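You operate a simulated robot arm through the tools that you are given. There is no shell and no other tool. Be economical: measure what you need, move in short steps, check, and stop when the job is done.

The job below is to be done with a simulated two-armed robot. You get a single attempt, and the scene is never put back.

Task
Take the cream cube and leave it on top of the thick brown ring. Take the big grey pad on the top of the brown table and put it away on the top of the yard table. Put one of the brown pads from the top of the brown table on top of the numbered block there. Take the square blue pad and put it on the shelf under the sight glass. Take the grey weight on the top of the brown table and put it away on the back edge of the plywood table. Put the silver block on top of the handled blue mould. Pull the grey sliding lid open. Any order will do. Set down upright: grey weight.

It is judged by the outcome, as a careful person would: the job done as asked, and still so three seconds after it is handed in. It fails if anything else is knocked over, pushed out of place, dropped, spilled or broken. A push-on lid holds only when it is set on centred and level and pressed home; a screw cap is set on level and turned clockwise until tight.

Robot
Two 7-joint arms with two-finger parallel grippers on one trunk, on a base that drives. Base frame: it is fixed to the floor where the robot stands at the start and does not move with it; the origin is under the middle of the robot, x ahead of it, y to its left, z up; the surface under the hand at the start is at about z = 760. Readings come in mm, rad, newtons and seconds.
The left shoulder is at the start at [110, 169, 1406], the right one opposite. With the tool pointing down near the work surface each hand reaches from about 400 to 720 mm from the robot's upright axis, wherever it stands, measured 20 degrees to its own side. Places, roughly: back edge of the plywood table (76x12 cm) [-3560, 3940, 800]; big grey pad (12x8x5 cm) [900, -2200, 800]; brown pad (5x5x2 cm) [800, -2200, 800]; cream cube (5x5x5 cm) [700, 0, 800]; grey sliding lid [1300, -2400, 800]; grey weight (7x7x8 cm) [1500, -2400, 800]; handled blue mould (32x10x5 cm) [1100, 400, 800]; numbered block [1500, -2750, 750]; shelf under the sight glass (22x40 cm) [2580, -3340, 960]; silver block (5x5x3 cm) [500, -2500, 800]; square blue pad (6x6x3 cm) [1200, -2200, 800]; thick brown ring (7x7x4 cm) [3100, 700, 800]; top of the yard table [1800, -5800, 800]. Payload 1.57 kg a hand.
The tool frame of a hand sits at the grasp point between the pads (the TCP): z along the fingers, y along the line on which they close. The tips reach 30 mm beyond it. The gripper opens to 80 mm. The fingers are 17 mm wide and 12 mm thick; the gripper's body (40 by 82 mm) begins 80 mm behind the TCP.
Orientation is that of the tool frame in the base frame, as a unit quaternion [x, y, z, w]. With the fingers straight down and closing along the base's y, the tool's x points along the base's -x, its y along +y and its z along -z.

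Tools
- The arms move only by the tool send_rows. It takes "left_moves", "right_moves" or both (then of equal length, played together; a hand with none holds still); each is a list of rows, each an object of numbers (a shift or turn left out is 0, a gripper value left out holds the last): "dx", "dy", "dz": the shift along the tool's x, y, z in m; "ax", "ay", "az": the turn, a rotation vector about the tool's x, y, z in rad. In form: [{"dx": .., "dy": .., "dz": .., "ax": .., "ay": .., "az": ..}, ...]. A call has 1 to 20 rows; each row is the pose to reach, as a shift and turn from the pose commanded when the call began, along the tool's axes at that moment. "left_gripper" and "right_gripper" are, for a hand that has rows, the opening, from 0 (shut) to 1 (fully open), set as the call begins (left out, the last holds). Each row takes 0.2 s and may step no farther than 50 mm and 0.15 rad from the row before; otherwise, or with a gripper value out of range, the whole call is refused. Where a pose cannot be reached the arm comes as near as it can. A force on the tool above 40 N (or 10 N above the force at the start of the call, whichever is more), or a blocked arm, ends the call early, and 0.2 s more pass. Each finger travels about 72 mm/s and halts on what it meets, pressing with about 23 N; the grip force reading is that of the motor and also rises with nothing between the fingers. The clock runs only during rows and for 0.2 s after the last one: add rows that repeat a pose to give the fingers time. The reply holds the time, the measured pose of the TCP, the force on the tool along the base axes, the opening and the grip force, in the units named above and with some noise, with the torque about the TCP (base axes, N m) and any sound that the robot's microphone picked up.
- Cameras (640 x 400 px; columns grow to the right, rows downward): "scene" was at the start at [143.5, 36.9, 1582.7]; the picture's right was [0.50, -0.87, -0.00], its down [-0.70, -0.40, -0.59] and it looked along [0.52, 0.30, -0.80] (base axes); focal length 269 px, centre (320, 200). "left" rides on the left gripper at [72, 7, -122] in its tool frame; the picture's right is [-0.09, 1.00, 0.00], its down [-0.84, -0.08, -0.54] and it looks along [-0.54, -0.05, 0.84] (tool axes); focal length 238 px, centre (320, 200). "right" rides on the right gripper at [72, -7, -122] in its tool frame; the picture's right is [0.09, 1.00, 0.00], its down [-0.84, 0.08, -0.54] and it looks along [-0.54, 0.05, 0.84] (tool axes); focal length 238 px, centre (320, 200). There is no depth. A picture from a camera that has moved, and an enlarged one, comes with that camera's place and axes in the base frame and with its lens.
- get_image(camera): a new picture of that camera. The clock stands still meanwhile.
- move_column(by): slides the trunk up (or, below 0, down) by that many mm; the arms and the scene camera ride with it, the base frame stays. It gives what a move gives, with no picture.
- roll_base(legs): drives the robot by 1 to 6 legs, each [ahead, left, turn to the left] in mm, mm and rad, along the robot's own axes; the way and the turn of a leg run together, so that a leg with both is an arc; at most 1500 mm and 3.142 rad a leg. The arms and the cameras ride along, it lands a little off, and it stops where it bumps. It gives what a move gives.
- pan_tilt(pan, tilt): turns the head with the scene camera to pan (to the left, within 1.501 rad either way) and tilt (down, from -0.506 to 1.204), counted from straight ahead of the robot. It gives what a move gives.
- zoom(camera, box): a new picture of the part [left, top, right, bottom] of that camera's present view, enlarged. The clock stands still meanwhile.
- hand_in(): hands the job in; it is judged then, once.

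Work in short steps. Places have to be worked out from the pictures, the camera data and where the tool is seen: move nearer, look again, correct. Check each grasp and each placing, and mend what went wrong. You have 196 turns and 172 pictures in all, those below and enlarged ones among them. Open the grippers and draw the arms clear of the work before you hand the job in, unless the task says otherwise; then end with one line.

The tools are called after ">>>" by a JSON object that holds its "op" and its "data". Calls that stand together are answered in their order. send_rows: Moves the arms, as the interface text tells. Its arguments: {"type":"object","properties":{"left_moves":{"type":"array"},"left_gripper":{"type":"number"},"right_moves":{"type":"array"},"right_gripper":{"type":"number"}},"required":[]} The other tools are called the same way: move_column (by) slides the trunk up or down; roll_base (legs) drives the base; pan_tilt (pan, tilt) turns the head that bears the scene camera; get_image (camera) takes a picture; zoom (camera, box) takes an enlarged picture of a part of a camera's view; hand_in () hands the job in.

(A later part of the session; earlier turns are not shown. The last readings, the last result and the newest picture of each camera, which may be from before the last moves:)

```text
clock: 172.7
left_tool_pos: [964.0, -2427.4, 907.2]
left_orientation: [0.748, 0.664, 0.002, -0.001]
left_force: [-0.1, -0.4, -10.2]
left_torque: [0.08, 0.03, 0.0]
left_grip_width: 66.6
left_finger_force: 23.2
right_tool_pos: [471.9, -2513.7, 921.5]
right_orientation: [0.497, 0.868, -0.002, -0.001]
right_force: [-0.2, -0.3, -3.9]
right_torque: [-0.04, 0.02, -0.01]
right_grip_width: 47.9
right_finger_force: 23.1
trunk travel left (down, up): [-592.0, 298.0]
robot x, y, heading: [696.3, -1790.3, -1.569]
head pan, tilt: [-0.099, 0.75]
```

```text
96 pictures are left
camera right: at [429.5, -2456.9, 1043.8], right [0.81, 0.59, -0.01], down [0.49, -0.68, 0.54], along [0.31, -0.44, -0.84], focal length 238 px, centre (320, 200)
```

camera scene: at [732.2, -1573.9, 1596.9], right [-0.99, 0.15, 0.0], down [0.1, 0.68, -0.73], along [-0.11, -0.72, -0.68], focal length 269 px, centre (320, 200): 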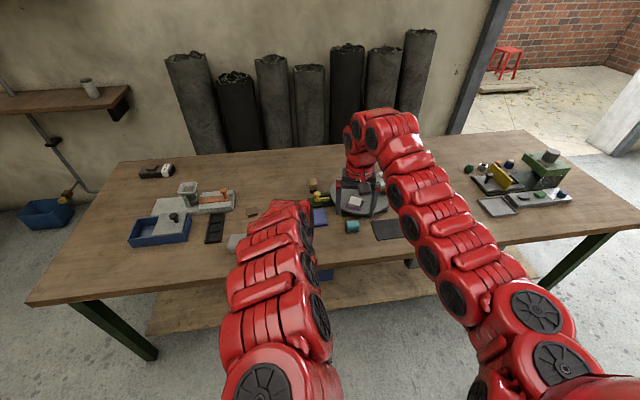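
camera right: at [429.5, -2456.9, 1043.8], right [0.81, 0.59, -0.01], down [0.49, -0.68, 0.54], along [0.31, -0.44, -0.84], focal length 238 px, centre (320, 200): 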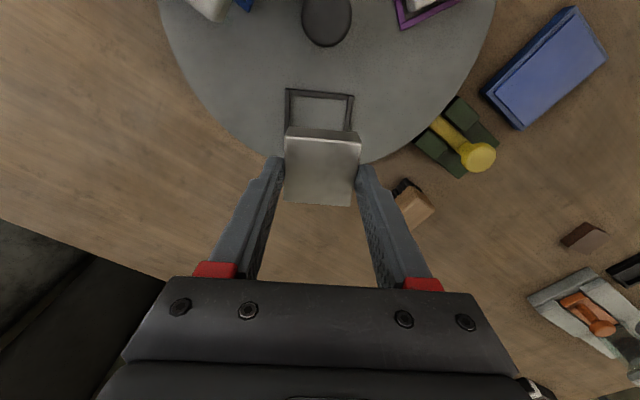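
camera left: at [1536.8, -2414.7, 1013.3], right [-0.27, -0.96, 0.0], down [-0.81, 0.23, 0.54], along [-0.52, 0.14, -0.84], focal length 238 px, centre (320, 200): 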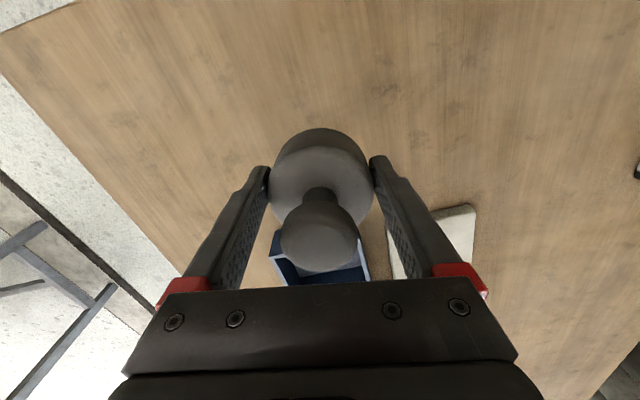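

Silver block is out of its frame. Now raise the trunk, back out, and drive round to the far side of the first table to reach the handled blue mould.

>>> {"op": "move_column", "data": {"by": 128}}

>>> {"op": "roll_base", "data": {"legs": [[-330, 0, 0], [0, 1300, 0], [0, 0, -1.571], [0, -1480, 0], [0, -400, 0]]}}

>>> {"op": "pan_tilt", "data": {"pan": 0, "tilt": 0.75}}

>>> {"op": "get_image", "data": {"camera": "scene"}}

```text
clock: 174.2
left_tool_pos: [964.3, -2427.7, 1034.7]
left_orientation: [0.748, 0.664, 0.002, 0.0]
left_force: [-0.5, -1.4, -10.1]
left_torque: [0.1, -0.03, 0.0]
left_grip_width: 66.3
left_finger_force: 22.8
right_tool_pos: [470.3, -2514.7, 1048.6]
right_orientation: [0.496, 0.868, -0.002, -0.001]
right_force: [-0.6, -0.5, -3.9]
right_torque: [0.01, -0.03, -0.02]
right_grip_width: 47.8
right_finger_force: 23.0
trunk travel left (down, up): [-720.0, 170.0]
robot x, y, heading: [695.0, -1787.4, -1.568]
head pan, tilt: [-0.099, 0.75]
```

```text
clock: 195.3
left_tool_pos: [1318.6, 147.8, 1034.9]
left_orientation: [0.999, -0.051, 0.002, 0.0]
left_force: [-0.2, -0.7, -10.2]
left_torque: [0.0, -0.08, 0.05]
left_grip_width: 66.5
left_finger_force: 23.0
right_tool_pos: [1222.8, 638.8, 1050.0]
right_orientation: [0.963, 0.27, -0.002, -0.003]
right_force: [0.7, 0.1, -4.2]
right_torque: [0.0, -0.01, 0.01]
right_grip_width: 47.7
right_finger_force: 22.9
trunk travel left (down, up): [-720.0, 170.0]
robot x, y, heading: [1952.3, 428.1, -3.118]
head pan, tilt: [-0.099, 0.75]
```

```text
clock: 196.0
left_tool_pos: [1318.5, 147.5, 1034.6]
left_orientation: [0.999, -0.051, 0.001, 0.001]
left_force: [-0.4, -0.2, -11.2]
left_torque: [-0.01, -0.05, 0.0]
left_grip_width: 66.5
left_finger_force: 23.7
right_tool_pos: [1222.9, 639.8, 1050.5]
right_orientation: [0.963, 0.271, -0.002, -0.002]
right_force: [0.8, 1.6, -4.4]
right_torque: [-0.02, 0.0, 0.05]
right_grip_width: 47.6
right_finger_force: 23.0
trunk travel left (down, up): [-720.0, 170.0]
robot x, y, heading: [1950.0, 427.8, -3.125]
head pan, tilt: [0.0, 0.75]
```

```text
95 pictures are left
camera scene: at [1786.5, 425.0, 1596.8], right [-0.02, 1.0, 0.0], down [0.68, 0.01, -0.73], along [-0.73, -0.01, -0.68], focal length 269 px, centre (320, 200)
```

scene: 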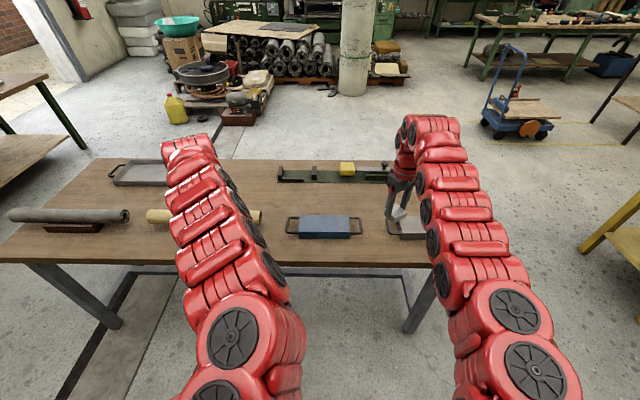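

Mould centre ≈[1070, 431]. Roll ahead 210 and left 150 so the right hand can reach it, then view with the right camera.

>>> {"op": "roll_base", "data": {"legs": [[210, 150, -0.02]]}}

>>> {"op": "get_image", "data": {"camera": "right"}}

```text
clock: 197.9
left_tool_pos: [1098.4, 10.3, 1035.2]
left_orientation: [0.998, -0.061, 0.001, 0.001]
left_force: [-0.6, -0.7, -10.1]
left_torque: [-0.04, -0.11, 0.01]
left_grip_width: 66.4
left_finger_force: 22.7
right_tool_pos: [1013.2, 502.5, 1049.3]
right_orientation: [0.965, 0.261, -0.003, -0.003]
right_force: [0.4, -1.0, -3.5]
right_torque: [0.02, -0.03, 0.0]
right_grip_width: 47.8
right_finger_force: 22.8
trunk travel left (down, up): [-720.0, 170.0]
robot x, y, heading: [1737.2, 276.0, 3.138]
head pan, tilt: [0.0, 0.75]
```

```text
94 pictures are left
camera right: at [1072.8, 543.0, 1171.5], right [0.58, -0.81, -0.01], down [-0.68, -0.49, 0.54], along [-0.44, -0.31, -0.84], focal length 238 px, centre (320, 200)
```

right: 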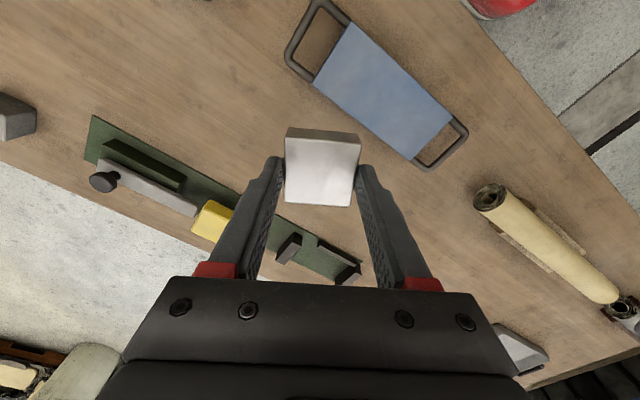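

Mould centre ≈[1075, 435], top z≈815, long axis along y. I turn the hand square and move over it, lowering to ~900.

>>> {"op": "send_rows", "data": {"right_moves": [{"dx": 0.005, "dy": 0.022, "dz": 0.03, "az": 0.13}, {"dx": 0.01, "dy": 0.045, "dz": 0.06, "az": 0.26}, {"dx": 0.015, "dy": 0.068, "dz": 0.09, "az": 0.39}, {"dx": 0.0195, "dy": 0.0895, "dz": 0.12, "az": 0.53}, {"dx": 0.0195, "dy": 0.0895, "dz": 0.145, "az": 0.53}, {"dx": 0.0195, "dy": 0.0895, "dz": 0.145, "az": 0.53}]}}

>>> {"op": "get_image", "data": {"camera": "right"}}

```text
clock: 199.3
left_tool_pos: [1098.8, 10.0, 1034.1]
left_orientation: [0.998, -0.061, 0.002, 0.0]
left_force: [-0.3, 0.0, -10.0]
left_torque: [0.0, -0.09, -0.03]
left_grip_width: 66.3
left_finger_force: 22.6
right_tool_pos: [1077.6, 434.2, 905.2]
right_orientation: [1.0, 0.0, -0.003, -0.002]
right_force: [-0.6, -0.2, -3.1]
right_torque: [0.02, 0.0, 0.0]
right_grip_width: 47.6
right_finger_force: 22.6
trunk travel left (down, up): [-720.0, 170.0]
robot x, y, heading: [1739.7, 277.7, 3.134]
head pan, tilt: [0.0, 0.75]
```

```text
93 pictures are left
camera right: at [1148.8, 438.7, 1026.9], right [0.09, -1.0, -0.01], down [-0.83, -0.08, 0.54], along [-0.54, -0.05, -0.84], focal length 238 px, centre (320, 200)
```

right: 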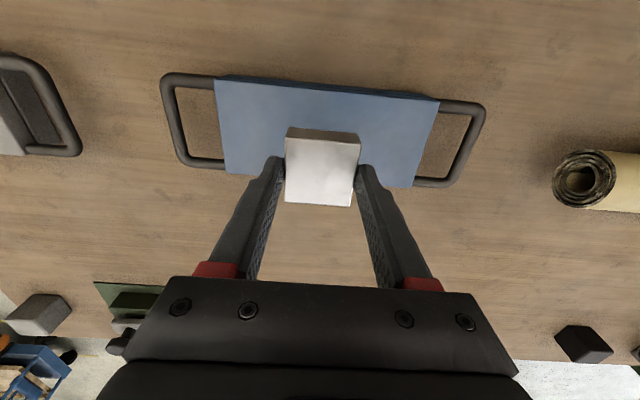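

Block is over the mould's centre; lowering to contact.

>>> {"op": "send_rows", "data": {"right_moves": [{"dy": 0.004, "dz": 0.02}, {"dy": 0.004, "dz": 0.035}, {"dy": 0.004, "dz": 0.042}, {"dy": 0.004, "dz": 0.047}, {"dy": 0.004, "dz": 0.051}, {"dy": 0.004, "dz": 0.055}, {"dy": 0.004, "dz": 0.059}, {"dy": 0.004, "dz": 0.063}, {"dy": 0.004, "dz": 0.067}]}}

>>> {"op": "get_image", "data": {"camera": "right"}}

```text
clock: 201.3
left_tool_pos: [1099.8, 10.4, 1035.4]
left_orientation: [0.998, -0.062, 0.001, 0.0]
left_force: [-0.4, -0.1, -9.4]
left_torque: [-0.01, -0.08, 0.04]
left_grip_width: 66.1
left_finger_force: 23.5
right_tool_pos: [1075.5, 431.3, 838.5]
right_orientation: [1.0, 0.0, -0.004, -0.003]
right_force: [0.4, 1.8, 16.8]
right_torque: [-0.02, 0.05, 0.02]
right_grip_width: 47.9
right_finger_force: 22.8
trunk travel left (down, up): [-720.0, 170.0]
robot x, y, heading: [1740.3, 274.1, 3.138]
head pan, tilt: [0.0, 0.75]
```

```text
92 pictures are left
camera right: at [1148.4, 436.5, 960.4], right [0.09, -1.0, -0.01], down [-0.83, -0.08, 0.55], along [-0.55, -0.04, -0.84], focal length 238 px, centre (320, 200)
```

right: 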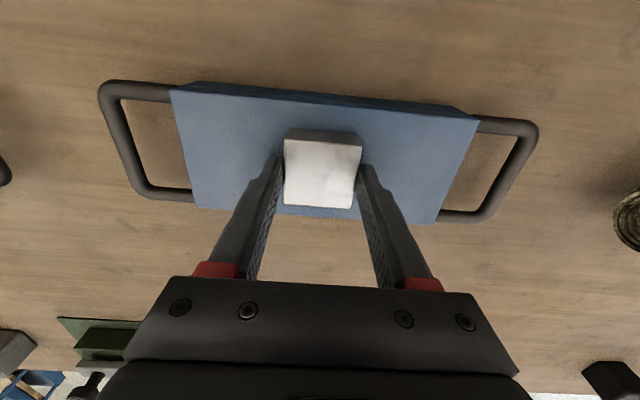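

Contact; block centred on the mould (x 1052–1100 within 1036–1116). Ease, open, rise.

>>> {"op": "send_rows", "data": {"right_moves": [{"dz": -0.003}]}}

>>> {"op": "send_rows", "data": {"right_moves": [{}, {}, {}], "right_gripper": 1}}

>>> {"op": "send_rows", "data": {"right_moves": [{"dz": -0.04}, {"dz": -0.08}, {"dz": -0.12}, {"dz": -0.16}]}}

>>> {"op": "get_image", "data": {"camera": "right"}}

```text
clock: 201.7
left_tool_pos: [1098.6, 9.1, 1033.5]
left_orientation: [0.998, -0.061, 0.002, 0.0]
left_force: [-0.4, 0.0, -10.1]
left_torque: [0.02, -0.07, -0.01]
left_grip_width: 66.4
left_finger_force: 22.6
right_tool_pos: [1076.2, 431.6, 839.5]
right_orientation: [1.0, 0.001, -0.003, -0.003]
right_force: [-2.1, -0.4, 1.0]
right_torque: [-0.15, 0.25, -0.05]
right_grip_width: 47.8
right_finger_force: 23.0
trunk travel left (down, up): [-720.0, 170.0]
robot x, y, heading: [1740.0, 279.0, 3.14]
head pan, tilt: [0.0, 0.75]
```

```text
clock: 202.5
left_tool_pos: [1099.4, 9.5, 1033.6]
left_orientation: [0.998, -0.061, 0.002, 0.0]
left_force: [0.7, -0.6, -10.3]
left_torque: [-0.02, -0.09, -0.03]
left_grip_width: 66.3
left_finger_force: 23.8
right_tool_pos: [1076.5, 433.8, 839.2]
right_orientation: [1.0, 0.0, -0.001, -0.003]
right_force: [-0.7, 0.8, -0.1]
right_torque: [-0.01, 0.0, 0.01]
right_grip_width: 80.2
right_finger_force: 0.1
trunk travel left (down, up): [-720.0, 170.0]
robot x, y, heading: [1739.8, 275.3, 3.137]
head pan, tilt: [0.0, 0.75]
```

```text
clock: 203.5
left_tool_pos: [1099.9, 8.1, 1034.7]
left_orientation: [0.998, -0.061, 0.002, 0.001]
left_force: [0.1, 0.1, -9.9]
left_torque: [0.02, -0.1, 0.02]
left_grip_width: 66.5
left_finger_force: 22.9
right_tool_pos: [1074.5, 430.2, 1002.2]
right_orientation: [1.0, 0.001, -0.002, -0.002]
right_force: [0.2, 0.5, 0.1]
right_torque: [-0.02, -0.03, -0.01]
right_grip_width: 80.2
right_finger_force: 0.0
trunk travel left (down, up): [-720.0, 170.0]
robot x, y, heading: [1740.8, 279.5, 3.138]
head pan, tilt: [0.0, 0.75]
```

```text
91 pictures are left
camera right: at [1146.7, 434.8, 1123.2], right [0.09, -1.0, -0.01], down [-0.83, -0.08, 0.54], along [-0.54, -0.05, -0.84], focal length 238 px, centre (320, 200)
```

right: 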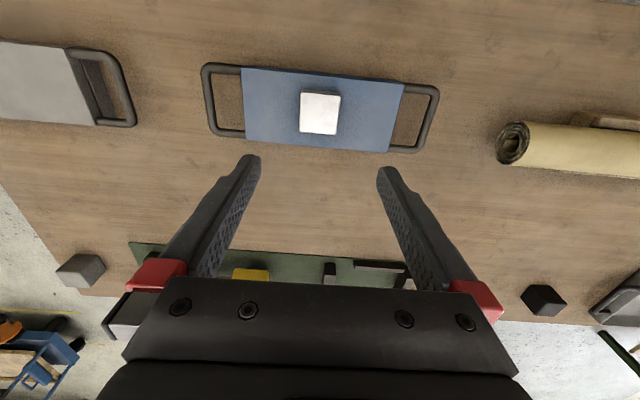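

Silver block rests centred on the mould. Now carry the weight toward the plywood table: back out, strafe to the passage at y≈1620, drive −x, and look.

>>> {"op": "roll_base", "data": {"legs": [[-220, 0, 0], [0, -1340, 0], [1500, 0, 0], [750, 0, 0]]}}

>>> {"op": "pan_tilt", "data": {"pan": -0.5, "tilt": 0.3}}

>>> {"op": "get_image", "data": {"camera": "scene"}}

```text
clock: 222.1
left_tool_pos: [-915.1, 1394.4, 1033.4]
left_orientation: [0.997, -0.073, 0.002, 0.0]
left_force: [0.0, 0.4, -10.2]
left_torque: [-0.01, -0.11, -0.01]
left_grip_width: 66.3
left_finger_force: 23.0
right_tool_pos: [-929.2, 1816.4, 1001.9]
right_orientation: [1.0, -0.013, -0.002, -0.003]
right_force: [-0.1, 0.7, 0.5]
right_torque: [0.0, -0.03, -0.02]
right_grip_width: 80.2
right_finger_force: 0.1
trunk travel left (down, up): [-720.0, 170.0]
robot x, y, heading: [-270.5, 1645.4, 3.114]
head pan, tilt: [0.0, 0.75]
```

```text
clock: 223.0
left_tool_pos: [-913.5, 1394.6, 1034.3]
left_orientation: [0.997, -0.073, 0.002, 0.0]
left_force: [-0.5, -0.9, -10.7]
left_torque: [-0.04, -0.06, 0.0]
left_grip_width: 66.0
left_finger_force: 23.5
right_tool_pos: [-929.0, 1815.2, 1001.1]
right_orientation: [1.0, -0.012, -0.003, -0.002]
right_force: [-0.6, 0.1, 0.2]
right_torque: [-0.06, -0.03, 0.04]
right_grip_width: 80.0
right_finger_force: 0.0
trunk travel left (down, up): [-720.0, 170.0]
robot x, y, heading: [-267.0, 1643.6, 3.112]
head pan, tilt: [-0.499, 0.3]
```

```text
90 pictures are left
camera scene: at [-431.5, 1694.0, 1637.2], right [0.5, 0.86, 0.0], down [0.26, -0.15, -0.95], along [-0.82, 0.48, -0.3], focal length 269 px, centre (320, 200)
```

scene: 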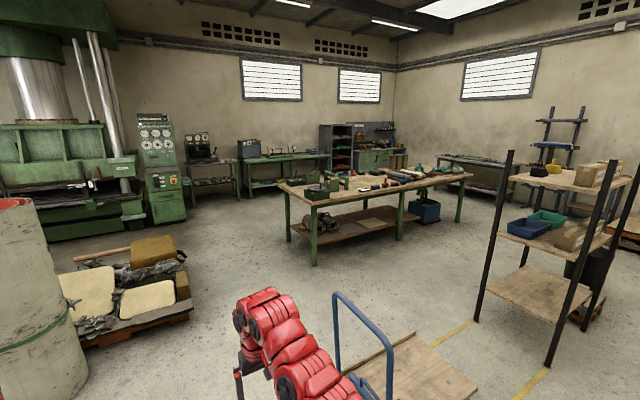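

Zooming on the middle table to understand its layout.

>>> {"op": "zoom", "data": {"camera": "scene", "box": [260, 140, 500, 290]}}

```text
2.67 times, centred on (380, 215) of scene
camera zoom: at [-431.5, 1694.0, 1637.2], right [0.5, 0.86, 0.0], down [0.26, -0.15, -0.95], along [-0.82, 0.48, -0.3], focal length 718 px, centre (160, 160)
```

zoom: 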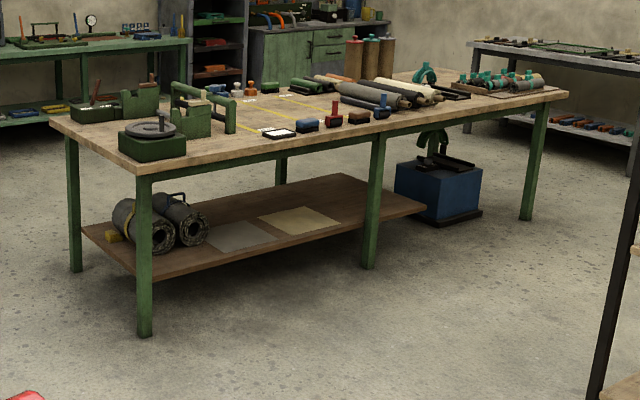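

The table spans x −3550…−2760, y 3000…5650; its back edge (x≈−3560, y≈3940) faces the far wall with free floor behind. I'll drive between cart and pallet, past the table's end, and turn on the far side, looking midway.

>>> {"op": "roll_base", "data": {"legs": [[1480, 0, 0.02], [500, -720, 0]]}}

>>> {"op": "pan_tilt", "data": {"pan": 0, "tilt": 0.4}}

>>> {"op": "get_image", "data": {"camera": "scene"}}

```text
clock: 234.5
left_tool_pos: [-2871.3, 2152.5, 1035.7]
left_orientation: [0.997, -0.073, 0.002, 0.0]
left_force: [0.1, -0.4, -10.9]
left_torque: [0.02, -0.09, 0.02]
left_grip_width: 66.3
left_finger_force: 22.7
right_tool_pos: [-2886.5, 2574.0, 1001.2]
right_orientation: [1.0, -0.012, -0.003, -0.002]
right_force: [-0.3, -0.3, -0.4]
right_torque: [-0.01, -0.02, -0.02]
right_grip_width: 80.0
right_finger_force: 0.0
trunk travel left (down, up): [-720.0, 170.0]
robot x, y, heading: [-2226.4, 2406.6, 3.108]
head pan, tilt: [-0.499, 0.3]
```

```text
clock: 235.4
left_tool_pos: [-2873.5, 2153.1, 1035.8]
left_orientation: [0.997, -0.073, 0.003, 0.0]
left_force: [-0.8, -0.4, -10.3]
left_torque: [-0.04, -0.1, 0.02]
left_grip_width: 66.3
left_finger_force: 23.2
right_tool_pos: [-2886.3, 2573.9, 1000.9]
right_orientation: [1.0, -0.013, -0.002, -0.003]
right_force: [0.5, 0.2, -0.8]
right_torque: [0.01, -0.02, 0.01]
right_grip_width: 79.9
right_finger_force: 0.1
trunk travel left (down, up): [-720.0, 170.0]
robot x, y, heading: [-2228.9, 2407.9, 3.115]
head pan, tilt: [0.0, 0.4]
```

```text
88 pictures are left
camera scene: at [-2401.7, 2408.7, 1628.0], right [0.03, 1.0, 0.0], down [0.39, -0.01, -0.92], along [-0.92, 0.03, -0.39], focal length 269 px, centre (320, 200)
```

scene: 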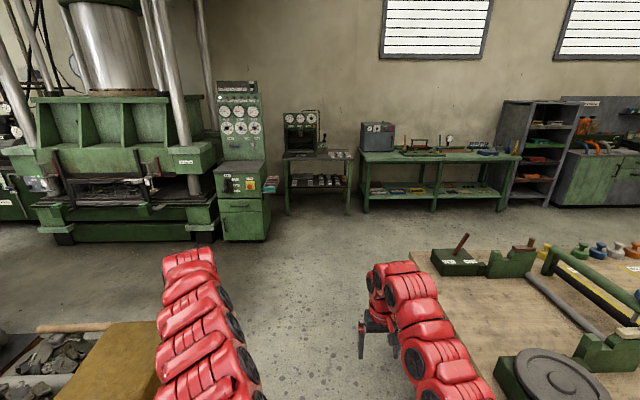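

Path is clear. Continuing past the table's end, then turning right to face +x on the far side.

>>> {"op": "roll_base", "data": {"legs": [[1500, 30, 0], [750, 20, 0], [0, 0, -3.11], [0, 1200, 0]]}}

>>> {"op": "pan_tilt", "data": {"pan": 0.2, "tilt": 0.6}}

>>> {"op": "get_image", "data": {"camera": "scene"}}

```text
refused: leg 1 is longer than a leg can be; nothing moved
```

```text
clock: 236.1
left_tool_pos: [-2871.4, 2152.9, 1034.9]
left_orientation: [0.997, -0.073, 0.002, 0.0]
left_force: [-0.5, -0.3, -10.9]
left_torque: [-0.02, -0.07, 0.01]
left_grip_width: 66.3
left_finger_force: 23.1
right_tool_pos: [-2887.4, 2574.2, 1001.2]
right_orientation: [1.0, -0.012, -0.003, -0.003]
right_force: [0.3, -0.3, -0.2]
right_torque: [0.03, -0.03, -0.01]
right_grip_width: 80.2
right_finger_force: 0.1
trunk travel left (down, up): [-720.0, 170.0]
robot x, y, heading: [-2227.4, 2399.8, 3.116]
head pan, tilt: [0.201, 0.6]
```

```text
87 pictures are left
camera scene: at [-2396.4, 2391.1, 1609.8], right [-0.17, 0.99, 0.0], down [0.56, 0.1, -0.82], along [-0.81, -0.14, -0.57], focal length 269 px, centre (320, 200)
```

scene: 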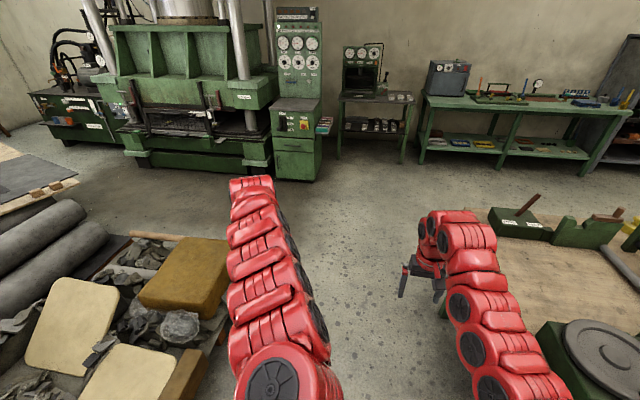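

One leg was over length; resending with shorter legs.

>>> {"op": "roll_base", "data": {"legs": [[1400, 60, 0], [850, 0, 0], [0, 0, -3.11], [0, 1200, 0]]}}

>>> {"op": "get_image", "data": {"camera": "scene"}}

```text
clock: 260.3
left_tool_pos: [-3749.9, 3898.5, 1033.9]
left_orientation: [0.094, 0.996, 0.0, -0.002]
left_force: [-0.7, -0.7, -11.0]
left_torque: [0.02, 0.12, -0.01]
left_grip_width: 66.4
left_finger_force: 23.2
right_tool_pos: [-3752.5, 3477.0, 1001.3]
right_orientation: [0.032, 0.999, -0.003, 0.001]
right_force: [-0.7, 0.4, -0.7]
right_torque: [0.01, -0.03, -0.03]
right_grip_width: 80.1
right_finger_force: 0.1
trunk travel left (down, up): [-720.0, 170.0]
robot x, y, heading: [-4410.4, 3675.2, -0.073]
head pan, tilt: [0.201, 0.6]
```

```text
86 pictures are left
camera scene: at [-4236.2, 3679.9, 1609.8], right [0.13, -0.99, 0.0], down [-0.56, -0.08, -0.82], along [0.82, 0.11, -0.57], focal length 269 px, centre (320, 200)
```

scene: 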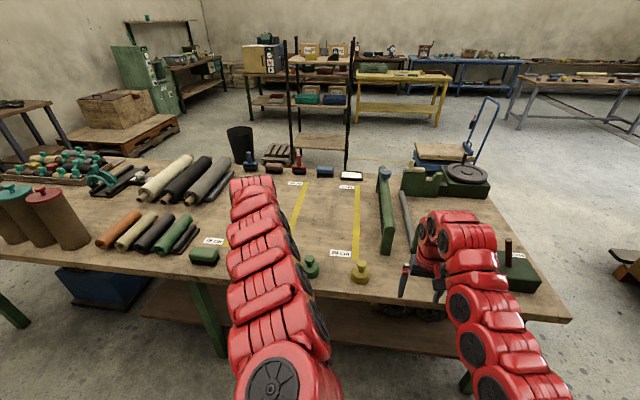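

Back edge strip: x≈−3640…−3500; free stretch around y≈3900–4200. I roll ahead and left so the left hand is over it, and look with the left camera.

>>> {"op": "roll_base", "data": {"legs": [[170, 100, 0.07]]}}

>>> {"op": "get_image", "data": {"camera": "left"}}

```text
clock: 261.9
left_tool_pos: [-3590.2, 4035.2, 1036.7]
left_orientation: [0.06, 0.998, 0.0, -0.002]
left_force: [0.4, -0.4, -11.1]
left_torque: [0.06, 0.11, 0.01]
left_grip_width: 66.4
left_finger_force: 23.0
right_tool_pos: [-3564.9, 3614.6, 1001.8]
right_orientation: [-0.001, 1.0, -0.003, 0.002]
right_force: [-0.4, -0.3, -0.7]
right_torque: [0.03, -0.01, 0.01]
right_grip_width: 79.8
right_finger_force: 0.3
trunk travel left (down, up): [-720.0, 170.0]
robot x, y, heading: [-4226.8, 3764.8, -0.002]
head pan, tilt: [0.201, 0.6]
```

```text
85 pictures are left
camera left: at [-3660.8, 4050.8, 1156.2], right [0.21, 0.98, 0.0], down [0.82, -0.18, 0.54], along [0.53, -0.11, -0.84], focal length 238 px, centre (320, 200)
```

left: 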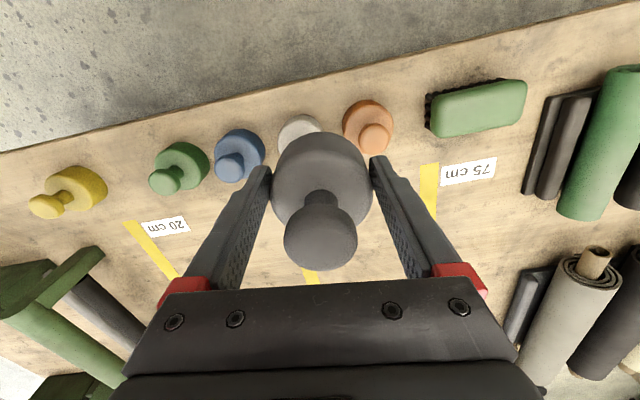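

The coloured weights stand along the back edge at 100 mm pitch with a gap at y≈3705, [-3550, 3707]. I strafe right 150 mm and will set the grey weight there.

>>> {"op": "roll_base", "data": {"legs": [[0, -150, 0]]}}

>>> {"op": "send_rows", "data": {"left_moves": [{"dy": -0.04}, {"dy": -0.08}, {"dy": -0.12}, {"dy": -0.16}, {"dy": -0.175}, {"dy": -0.175}]}}

>>> {"op": "get_image", "data": {"camera": "left"}}

```text
clock: 263.3
left_tool_pos: [-3591.0, 3891.0, 1034.1]
left_orientation: [0.058, 0.998, 0.0, -0.003]
left_force: [0.5, 0.3, -10.4]
left_torque: [0.06, 0.08, 0.02]
left_grip_width: 65.8
left_finger_force: 22.6
right_tool_pos: [-3564.3, 3469.5, 1002.0]
right_orientation: [-0.003, 1.0, -0.002, 0.002]
right_force: [-0.2, 0.6, -0.1]
right_torque: [0.01, 0.01, -0.02]
right_grip_width: 80.1
right_finger_force: 0.1
trunk travel left (down, up): [-720.0, 170.0]
robot x, y, heading: [-4230.3, 3620.7, 0.001]
head pan, tilt: [0.201, 0.6]
```

```text
clock: 264.7
left_tool_pos: [-3587.0, 3711.8, 1036.1]
left_orientation: [0.058, 0.998, 0.001, -0.004]
left_force: [0.5, -0.4, -9.6]
left_torque: [0.03, 0.11, -0.02]
left_grip_width: 66.2
left_finger_force: 23.7
left hand out of reach, approached as far as the arm can: row 1, 2, 3, 4, 5, 6
right_tool_pos: [-3563.0, 3468.4, 1001.7]
right_orientation: [-0.004, 1.0, -0.003, 0.002]
right_force: [0.0, -0.1, -0.2]
right_torque: [0.01, -0.03, 0.0]
right_grip_width: 80.1
right_finger_force: 0.0
trunk travel left (down, up): [-720.0, 170.0]
robot x, y, heading: [-4227.3, 3616.1, 0.003]
head pan, tilt: [0.201, 0.6]
```

```text
84 pictures are left
camera left: at [-3658.0, 3727.0, 1157.6], right [0.21, 0.98, 0.0], down [0.83, -0.17, 0.53], along [0.52, -0.11, -0.84], focal length 238 px, centre (320, 200)
```

left: 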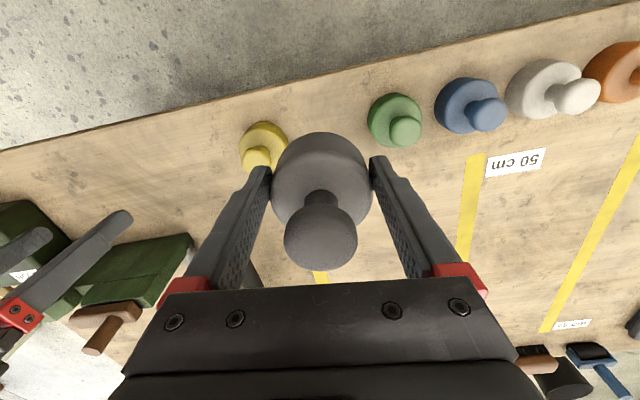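

Gap centre between yellow and green ≈[-3556, 3716]. Move over it and lower to z≈880, then check clearances.

>>> {"op": "send_rows", "data": {"left_moves": [{"dx": -0.014, "dy": 0.003, "dz": 0.03}, {"dx": -0.028, "dy": 0.007, "dz": 0.07}, {"dx": -0.028, "dy": 0.007, "dz": 0.11}, {"dx": -0.028, "dy": 0.007, "dz": 0.14}, {"dx": -0.028, "dy": 0.007, "dz": 0.14}]}}

>>> {"op": "get_image", "data": {"camera": "left"}}

```text
clock: 265.9
left_tool_pos: [-3561.1, 3716.4, 895.4]
left_orientation: [0.058, 0.998, 0.001, -0.002]
left_force: [0.3, -0.1, -10.4]
left_torque: [0.03, 0.08, 0.01]
left_grip_width: 66.3
left_finger_force: 22.5
right_tool_pos: [-3563.7, 3468.0, 1001.7]
right_orientation: [-0.002, 1.0, -0.002, 0.002]
right_force: [0.0, 0.5, -0.4]
right_torque: [0.0, -0.04, 0.01]
right_grip_width: 80.0
right_finger_force: 0.0
trunk travel left (down, up): [-720.0, 170.0]
robot x, y, heading: [-4225.2, 3618.7, -0.003]
head pan, tilt: [0.201, 0.6]
```

```text
83 pictures are left
camera left: at [-3632.3, 3732.8, 1016.4], right [0.21, 0.98, 0.0], down [0.82, -0.17, 0.54], along [0.53, -0.11, -0.84], focal length 238 px, centre (320, 200)
```

left: 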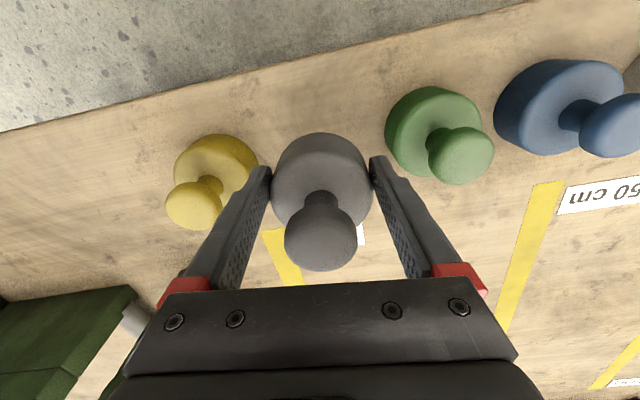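

Clearances are balanced on both sides (≈±106 mm). Lowering gently until contact.

>>> {"op": "send_rows", "data": {"left_moves": [{"dy": -0.003, "dz": 0.02}, {"dy": -0.003, "dz": 0.04}, {"dy": -0.003, "dz": 0.055}, {"dy": -0.003, "dz": 0.062}, {"dy": -0.003, "dz": 0.068}, {"dy": -0.003, "dz": 0.073}, {"dy": -0.003, "dz": 0.078}, {"dy": -0.003, "dz": 0.083}, {"dy": -0.003, "dz": 0.088}, {"dy": -0.003, "dz": 0.093}, {"dy": -0.003, "dz": 0.097}, {"dy": -0.003, "dz": 0.101}]}}

>>> {"op": "get_image", "data": {"camera": "left"}}

```text
clock: 267.3
left_tool_pos: [-3564.2, 3712.2, 830.3]
left_orientation: [0.057, 0.998, 0.0, 0.003]
left_force: [-11.6, 4.6, 31.2]
left_torque: [-0.81, 1.04, -0.26]
left_grip_width: 66.8
left_finger_force: 22.8
right_tool_pos: [-3567.8, 3469.0, 1003.0]
right_orientation: [-0.003, 1.0, -0.001, 0.004]
right_force: [0.2, 0.3, 0.3]
right_torque: [-0.04, 0.0, -0.04]
right_grip_width: 80.0
right_finger_force: 0.0
trunk travel left (down, up): [-720.0, 170.0]
robot x, y, heading: [-4230.4, 3617.4, 0.006]
head pan, tilt: [0.201, 0.6]
stopped in row 7 (left hand): the force on the tool passed its limit at 43 N (the readings are from after the stop); the commanded pose is now the measured one
```

```text
82 pictures are left
camera left: at [-3635.7, 3729.0, 950.9], right [0.21, 0.98, 0.0], down [0.82, -0.17, 0.55], along [0.54, -0.11, -0.84], focal length 238 px, centre (320, 200)
```

left: 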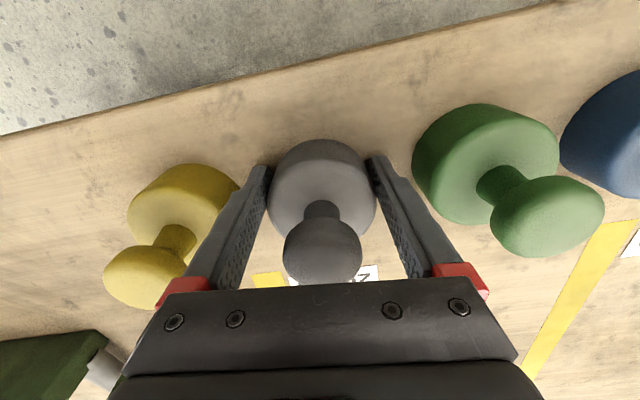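

Contact at z≈830 (table ≈795). Ease, open modestly, rise.

>>> {"op": "send_rows", "data": {"left_moves": [{"dz": -0.002}, {"dz": -0.003}]}}

>>> {"op": "send_rows", "data": {"left_moves": [{}, {}], "left_gripper": 0.96}}

>>> {"op": "send_rows", "data": {"left_moves": [{"dz": -0.02}, {"dz": -0.06}, {"dz": -0.1}, {"dz": -0.14}, {"dz": -0.17}]}}

>>> {"op": "get_image", "data": {"camera": "left"}}

```text
clock: 267.9
left_tool_pos: [-3564.5, 3712.0, 830.3]
left_orientation: [0.058, 0.998, 0.0, 0.001]
left_force: [-12.4, 2.4, 12.1]
left_torque: [-0.71, 0.81, -0.52]
left_grip_width: 66.7
left_finger_force: 22.6
right_tool_pos: [-3567.0, 3468.9, 1003.6]
right_orientation: [-0.004, 1.0, -0.002, 0.004]
right_force: [-0.2, 0.1, 0.1]
right_torque: [0.02, 0.02, -0.04]
right_grip_width: 80.2
right_finger_force: 0.0
trunk travel left (down, up): [-720.0, 170.0]
robot x, y, heading: [-4229.8, 3619.4, 0.001]
head pan, tilt: [0.201, 0.6]
```

```text
clock: 268.5
left_tool_pos: [-3560.1, 3712.3, 828.7]
left_orientation: [0.058, 0.998, 0.001, 0.002]
left_force: [-2.2, 2.4, 6.1]
left_torque: [-0.19, 0.18, -0.07]
left_grip_width: 75.1
left_finger_force: 0.0
right_tool_pos: [-3565.6, 3469.9, 1002.0]
right_orientation: [-0.004, 1.0, -0.001, 0.002]
right_force: [-0.3, 0.1, 0.9]
right_torque: [0.02, -0.03, 0.01]
right_grip_width: 79.9
right_finger_force: 0.0
trunk travel left (down, up): [-720.0, 170.0]
robot x, y, heading: [-4227.6, 3618.6, -0.001]
head pan, tilt: [0.201, 0.6]
```

```text
clock: 269.7
left_tool_pos: [-3561.6, 3717.7, 999.3]
left_orientation: [0.056, 0.998, -0.001, 0.0]
left_force: [0.4, -0.1, 1.0]
left_torque: [-0.05, -0.04, -0.01]
left_grip_width: 76.8
left_finger_force: 0.1
right_tool_pos: [-3564.6, 3471.8, 1002.3]
right_orientation: [-0.003, 1.0, -0.003, 0.003]
right_force: [0.5, -0.4, 0.4]
right_torque: [-0.02, 0.01, -0.01]
right_grip_width: 79.9
right_finger_force: 0.0
trunk travel left (down, up): [-720.0, 170.0]
robot x, y, heading: [-4228.0, 3622.0, 0.003]
head pan, tilt: [0.201, 0.6]
```

```text
81 pictures are left
camera left: at [-3631.3, 3733.4, 1120.6], right [0.2, 0.98, 0.0], down [0.82, -0.17, 0.54], along [0.53, -0.11, -0.84], focal length 238 px, centre (320, 200)
```

left: 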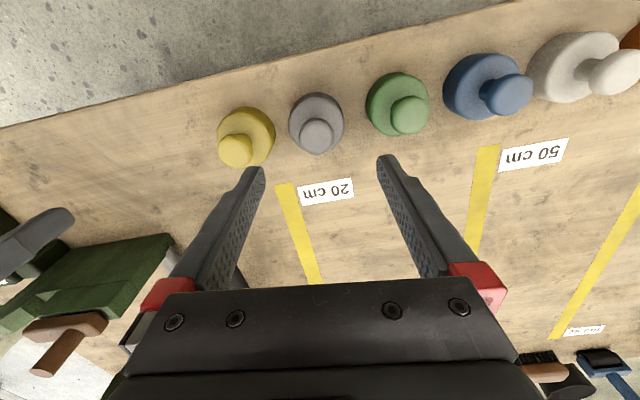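

The grey weight stands upright in the row. Now back to the brown table for the big grey pad – retracing the route.

>>> {"op": "roll_base", "data": {"legs": [[-200, 0, 0], [0, -1230, 0], [1450, 0, 0], [650, 0, 0], [550, -740, 0], [1450, 0, 0]]}}

>>> {"op": "pan_tilt", "data": {"pan": -1.0, "tilt": 0.4}}

>>> {"op": "get_image", "data": {"camera": "scene"}}

```text
clock: 298.2
left_tool_pos: [255.4, 1641.8, 999.0]
left_orientation: [0.049, 0.999, 0.0, 0.002]
left_force: [1.5, -0.3, 0.7]
left_torque: [0.01, 0.04, 0.0]
left_grip_width: 77.0
left_finger_force: 0.1
right_tool_pos: [254.9, 1394.9, 1002.7]
right_orientation: [-0.011, 1.0, -0.001, 0.003]
right_force: [0.0, -0.4, 0.2]
right_torque: [0.03, 0.0, 0.0]
right_grip_width: 80.2
right_finger_force: 0.1
trunk travel left (down, up): [-720.0, 170.0]
robot x, y, heading: [-414.9, 1529.0, 0.021]
head pan, tilt: [0.201, 0.6]
```

```text
clock: 299.6
left_tool_pos: [256.3, 1642.1, 999.1]
left_orientation: [0.049, 0.999, 0.001, 0.002]
left_force: [0.3, 0.4, -0.2]
left_torque: [-0.02, 0.04, -0.03]
left_grip_width: 76.5
left_finger_force: 0.1
right_tool_pos: [254.9, 1395.6, 1001.3]
right_orientation: [-0.011, 1.0, -0.002, 0.002]
right_force: [0.3, -0.8, 0.8]
right_torque: [-0.02, 0.02, 0.06]
right_grip_width: 80.0
right_finger_force: 0.1
trunk travel left (down, up): [-720.0, 170.0]
robot x, y, heading: [-409.1, 1537.5, 0.017]
head pan, tilt: [-1.0, 0.4]
```

```text
80 pictures are left
camera scene: at [-280.2, 1460.0, 1628.2], right [-0.83, -0.56, 0.0], down [-0.22, 0.32, -0.92], along [0.51, -0.77, -0.39], focal length 269 px, centre (320, 200)
```

scene: 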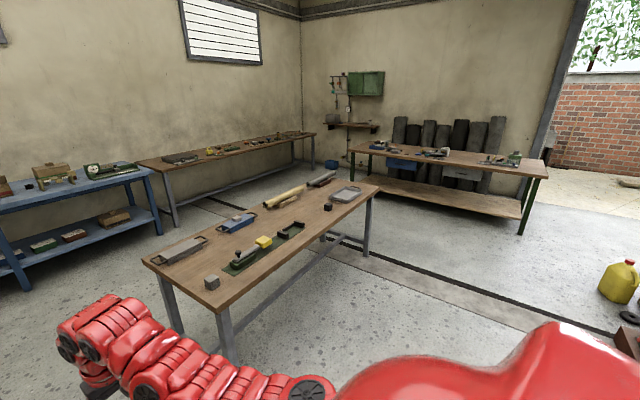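

Clear. Strafing along to the brown table, turning to face it, and sliding along to the big pad.

>>> {"op": "roll_base", "data": {"legs": [[100, -1440, 0], [0, -1380, 0], [0, 0, -1.588], [0, 1380, 0]]}}

>>> {"op": "pan_tilt", "data": {"pan": 0, "tilt": 0.75}}

>>> {"op": "get_image", "data": {"camera": "scene"}}

```text
clock: 323.7
left_tool_pos: [1183.1, -1985.8, 999.6]
left_orientation: [0.765, 0.644, -0.002, 0.001]
left_force: [0.0, 0.1, 0.6]
left_torque: [-0.01, 0.02, -0.02]
left_grip_width: 76.6
left_finger_force: 0.2
right_tool_pos: [936.4, -1967.9, 1002.1]
right_orientation: [0.725, 0.689, -0.003, 0.001]
right_force: [-0.5, -0.5, 0.0]
right_torque: [0.03, 0.0, 0.01]
right_grip_width: 80.1
right_finger_force: 0.1
trunk travel left (down, up): [-720.0, 170.0]
robot x, y, heading: [1124.2, -1314.5, -1.622]
head pan, tilt: [-1.0, 0.4]
```

```text
clock: 325.0
left_tool_pos: [1181.5, -1985.4, 1000.3]
left_orientation: [0.765, 0.644, -0.001, 0.002]
left_force: [-0.4, -0.2, 0.1]
left_torque: [0.01, -0.01, 0.02]
left_grip_width: 76.6
left_finger_force: 0.1
right_tool_pos: [936.9, -1967.6, 1001.2]
right_orientation: [0.725, 0.689, -0.003, 0.001]
right_force: [0.1, -0.5, -0.3]
right_torque: [-0.01, -0.06, -0.01]
right_grip_width: 79.9
right_finger_force: 0.1
trunk travel left (down, up): [-720.0, 170.0]
robot x, y, heading: [1126.3, -1314.4, -1.627]
head pan, tilt: [0.0, 0.75]
```

```text
79 pictures are left
camera scene: at [1115.8, -1474.6, 1597.1], right [-1.0, 0.06, 0.0], down [0.04, 0.68, -0.73], along [-0.04, -0.73, -0.68], focal length 269 px, centre (320, 200)
```

scene: 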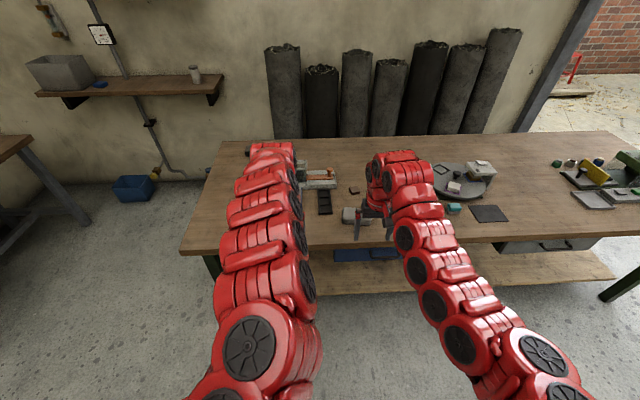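

Big pad at ≈[942, -2232]. Driving ahead 240 and inspecting it with the right camera.

>>> {"op": "roll_base", "data": {"legs": [[200, 0, 0.055]]}}

>>> {"op": "get_image", "data": {"camera": "right"}}

```text
clock: 326.6
left_tool_pos: [1216.0, -2181.1, 999.4]
left_orientation: [0.746, 0.665, -0.001, 0.001]
left_force: [-1.2, 0.4, 0.0]
left_torque: [0.01, 0.01, 0.01]
left_grip_width: 77.1
left_finger_force: 0.1
right_tool_pos: [968.8, -2175.8, 1002.6]
right_orientation: [0.705, 0.709, -0.003, 0.001]
right_force: [-0.4, 0.3, 0.4]
right_torque: [0.04, -0.01, 0.01]
right_grip_width: 80.2
right_finger_force: 0.1
trunk travel left (down, up): [-720.0, 170.0]
robot x, y, heading: [1120.1, -1511.9, -1.571]
head pan, tilt: [0.0, 0.75]
```

```text
78 pictures are left
camera right: at [963.1, -2104.7, 1123.5], right [1.0, 0.1, 0.0], down [0.08, -0.83, 0.55], along [0.05, -0.54, -0.84], focal length 238 px, centre (320, 200)
```

right: 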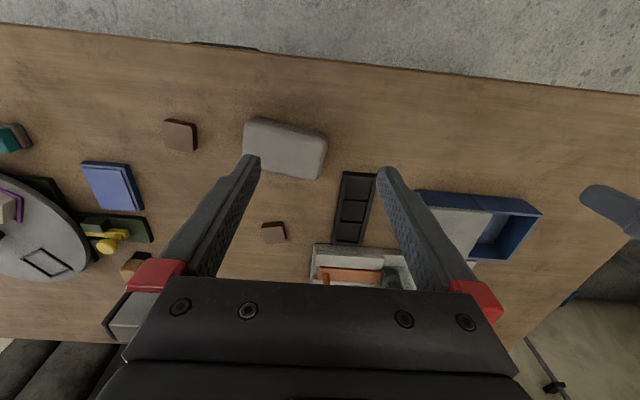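

>>> {"op": "zoom", "data": {"camera": "right", "box": [220, 95, 348, 195]}}

```text
4.00 times, centred on (284, 145) of right
camera zoom: at [963.1, -2104.7, 1123.5], right [1.0, 0.1, 0.0], down [0.08, -0.83, 0.55], along [0.05, -0.54, -0.84], focal length 953 px, centre (464, 420)
```

zoom: 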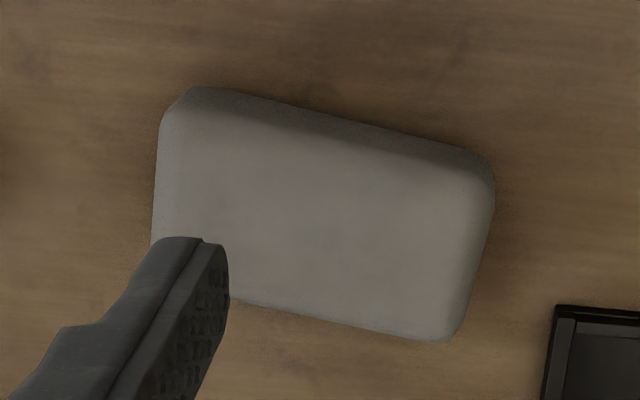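

The pad measures ~65–75 mm deep, centre ≈[928, -2237], long edge at −6°. I roll ahead 90 mm and turn the right hand ~84° so it can close across the short side.

>>> {"op": "roll_base", "data": {"legs": [[90, 0, 0]]}}

>>> {"op": "send_rows", "data": {"right_moves": [{"az": -0.135}, {"az": -0.27}, {"az": -0.405}, {"az": -0.54}, {"az": -0.675}, {"az": -0.81}, {"az": -0.945}, {"az": -1.08}, {"az": -1.215}, {"az": -1.35}, {"az": -1.46}, {"az": -1.46}]}}

>>> {"op": "get_image", "data": {"camera": "right"}}

```text
clock: 327.7
left_tool_pos: [1218.8, -2269.4, 999.9]
left_orientation: [0.746, 0.666, -0.001, 0.001]
left_force: [0.7, 0.4, 0.1]
left_torque: [-0.01, 0.0, -0.01]
left_grip_width: 76.6
left_finger_force: 0.0
right_tool_pos: [971.6, -2265.6, 1001.8]
right_orientation: [0.704, 0.71, -0.002, 0.0]
right_force: [-0.1, 0.9, 0.2]
right_torque: [0.0, 0.02, -0.01]
right_grip_width: 80.1
right_finger_force: 0.0
trunk travel left (down, up): [-720.0, 170.0]
robot x, y, heading: [1117.2, -1601.5, -1.572]
head pan, tilt: [0.0, 0.75]
```

```text
clock: 330.3
left_tool_pos: [1218.2, -2269.1, 999.6]
left_orientation: [0.746, 0.666, 0.0, 0.001]
left_force: [-0.5, 0.3, 0.3]
left_torque: [0.0, 0.01, -0.01]
left_grip_width: 76.7
left_finger_force: 0.1
right_tool_pos: [971.7, -2265.2, 1002.2]
right_orientation: [0.051, 0.999, -0.002, -0.002]
right_force: [-0.3, -0.8, 0.7]
right_torque: [0.01, 0.02, 0.0]
right_grip_width: 80.3
right_finger_force: 0.0
trunk travel left (down, up): [-720.0, 170.0]
robot x, y, heading: [1123.2, -1602.7, -1.565]
head pan, tilt: [0.0, 0.75]
```

```text
76 pictures are left
camera right: at [899.6, -2264.8, 1124.3], right [0.01, 1.0, -0.01], down [0.84, 0.0, 0.54], along [0.54, -0.01, -0.84], focal length 238 px, centre (320, 200)
```

right: 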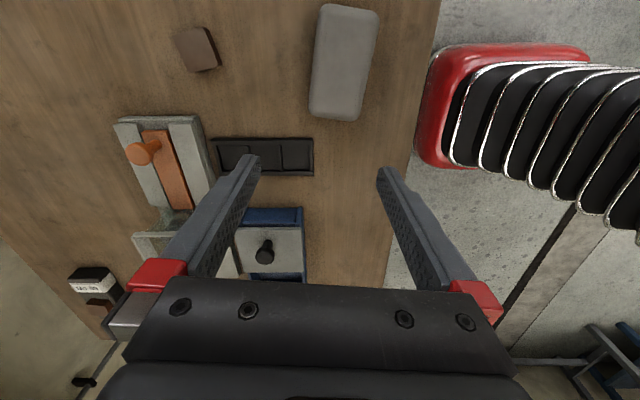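

Hand turned; pad now seen almost vertically: centre ≈[920, -2242], ~62 mm across. Moving over and lowering partway.

>>> {"op": "send_rows", "data": {"right_moves": [{"dx": 0.02, "dy": 0.006, "dz": 0.02, "az": 0.02}, {"dx": 0.04, "dy": 0.012, "dz": 0.05, "az": 0.035}, {"dx": 0.053, "dy": 0.017, "dz": 0.09, "az": 0.035}, {"dx": 0.053, "dy": 0.017, "dz": 0.13, "az": 0.035}, {"dx": 0.053, "dy": 0.017, "dz": 0.13, "az": 0.035}], "right_gripper": 1}}

>>> {"op": "get_image", "data": {"camera": "right"}}

```text
clock: 331.5
left_tool_pos: [1217.4, -2268.9, 1000.8]
left_orientation: [0.746, 0.666, 0.0, 0.002]
left_force: [-0.1, -0.3, 0.8]
left_torque: [0.0, 0.0, 0.04]
left_grip_width: 76.9
left_finger_force: 0.0
right_tool_pos: [920.5, -2244.3, 869.5]
right_orientation: [0.069, 0.998, -0.003, -0.002]
right_force: [-0.3, -0.2, 0.0]
right_torque: [0.01, 0.02, -0.01]
right_grip_width: 80.0
right_finger_force: 0.0
trunk travel left (down, up): [-720.0, 170.0]
robot x, y, heading: [1119.0, -1598.4, -1.565]
head pan, tilt: [0.0, 0.75]
```

```text
75 pictures are left
camera right: at [848.8, -2241.6, 992.5], right [0.04, 1.0, -0.01], down [0.84, -0.03, 0.54], along [0.54, -0.03, -0.84], focal length 238 px, centre (320, 200)
```

right: 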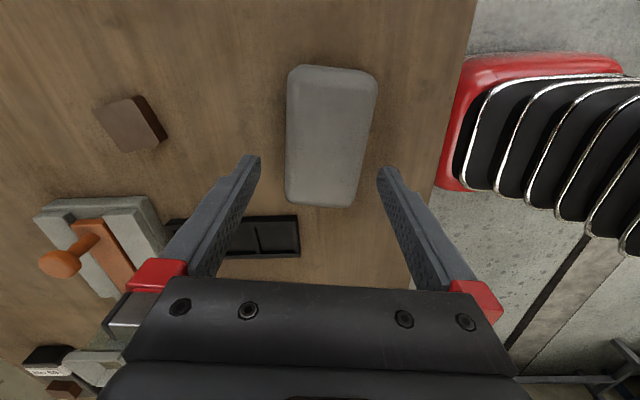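

Aligned; a 5 mm shift, then down to z≈797 and close.

>>> {"op": "send_rows", "data": {"right_moves": [{"dy": 0.005, "dz": 0.03}, {"dy": 0.005, "dz": 0.055}, {"dy": 0.005, "dz": 0.073}, {"dy": 0.005, "dz": 0.073}]}}

>>> {"op": "send_rows", "data": {"right_moves": [{}, {}, {}], "right_gripper": 0}}

>>> {"op": "send_rows", "data": {"right_moves": [{"dz": -0.02}, {"dz": -0.05}, {"dz": -0.09}, {"dz": -0.13}]}}

>>> {"op": "get_image", "data": {"camera": "right"}}

```text
clock: 332.5
left_tool_pos: [1217.6, -2268.5, 1000.3]
left_orientation: [0.745, 0.667, 0.0, 0.002]
left_force: [0.9, -0.2, -0.5]
left_torque: [0.0, -0.03, 0.03]
left_grip_width: 76.8
left_finger_force: 0.1
right_tool_pos: [922.3, -2238.9, 798.7]
right_orientation: [0.069, 0.998, -0.002, -0.002]
right_force: [0.2, -0.2, -0.5]
right_torque: [0.01, 0.04, 0.0]
right_grip_width: 80.1
right_finger_force: 0.0
trunk travel left (down, up): [-720.0, 170.0]
robot x, y, heading: [1117.9, -1603.0, -1.572]
head pan, tilt: [0.0, 0.75]
```

```text
clock: 333.3
left_tool_pos: [1218.3, -2268.4, 1000.4]
left_orientation: [0.746, 0.666, -0.001, 0.002]
left_force: [-0.6, 0.0, 0.2]
left_torque: [-0.03, 0.04, 0.0]
left_grip_width: 76.8
left_finger_force: 0.0
right_tool_pos: [923.1, -2238.9, 798.8]
right_orientation: [0.07, 0.998, -0.002, -0.002]
right_force: [-0.9, -0.2, 1.4]
right_torque: [0.09, 0.06, 0.0]
right_grip_width: 69.4
right_finger_force: 23.5
trunk travel left (down, up): [-720.0, 170.0]
robot x, y, heading: [1121.3, -1600.4, -1.57]
head pan, tilt: [0.0, 0.75]
```

```text
clock: 334.3
left_tool_pos: [1218.5, -2267.7, 1000.9]
left_orientation: [0.746, 0.666, -0.002, 0.002]
left_force: [0.2, 0.1, -0.2]
left_torque: [-0.01, 0.03, 0.02]
left_grip_width: 76.9
left_finger_force: 0.0
right_tool_pos: [920.7, -2238.9, 928.6]
right_orientation: [0.068, 0.998, -0.003, -0.001]
right_force: [1.0, 0.7, -0.9]
right_torque: [-0.01, 0.01, 0.0]
right_grip_width: 69.3
right_finger_force: 22.3
trunk travel left (down, up): [-720.0, 170.0]
robot x, y, heading: [1117.8, -1602.7, -1.563]
head pan, tilt: [0.0, 0.75]
```

```text
74 pictures are left
camera right: at [849.8, -2236.1, 1050.4], right [0.04, 1.0, -0.01], down [0.84, -0.04, 0.54], along [0.54, -0.03, -0.84], focal length 238 px, centre (320, 200)
```

right: 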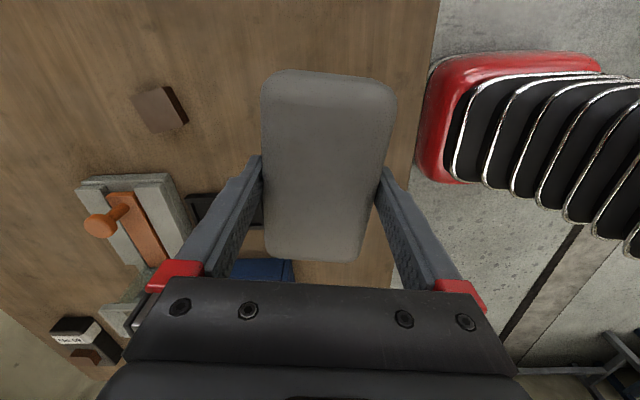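

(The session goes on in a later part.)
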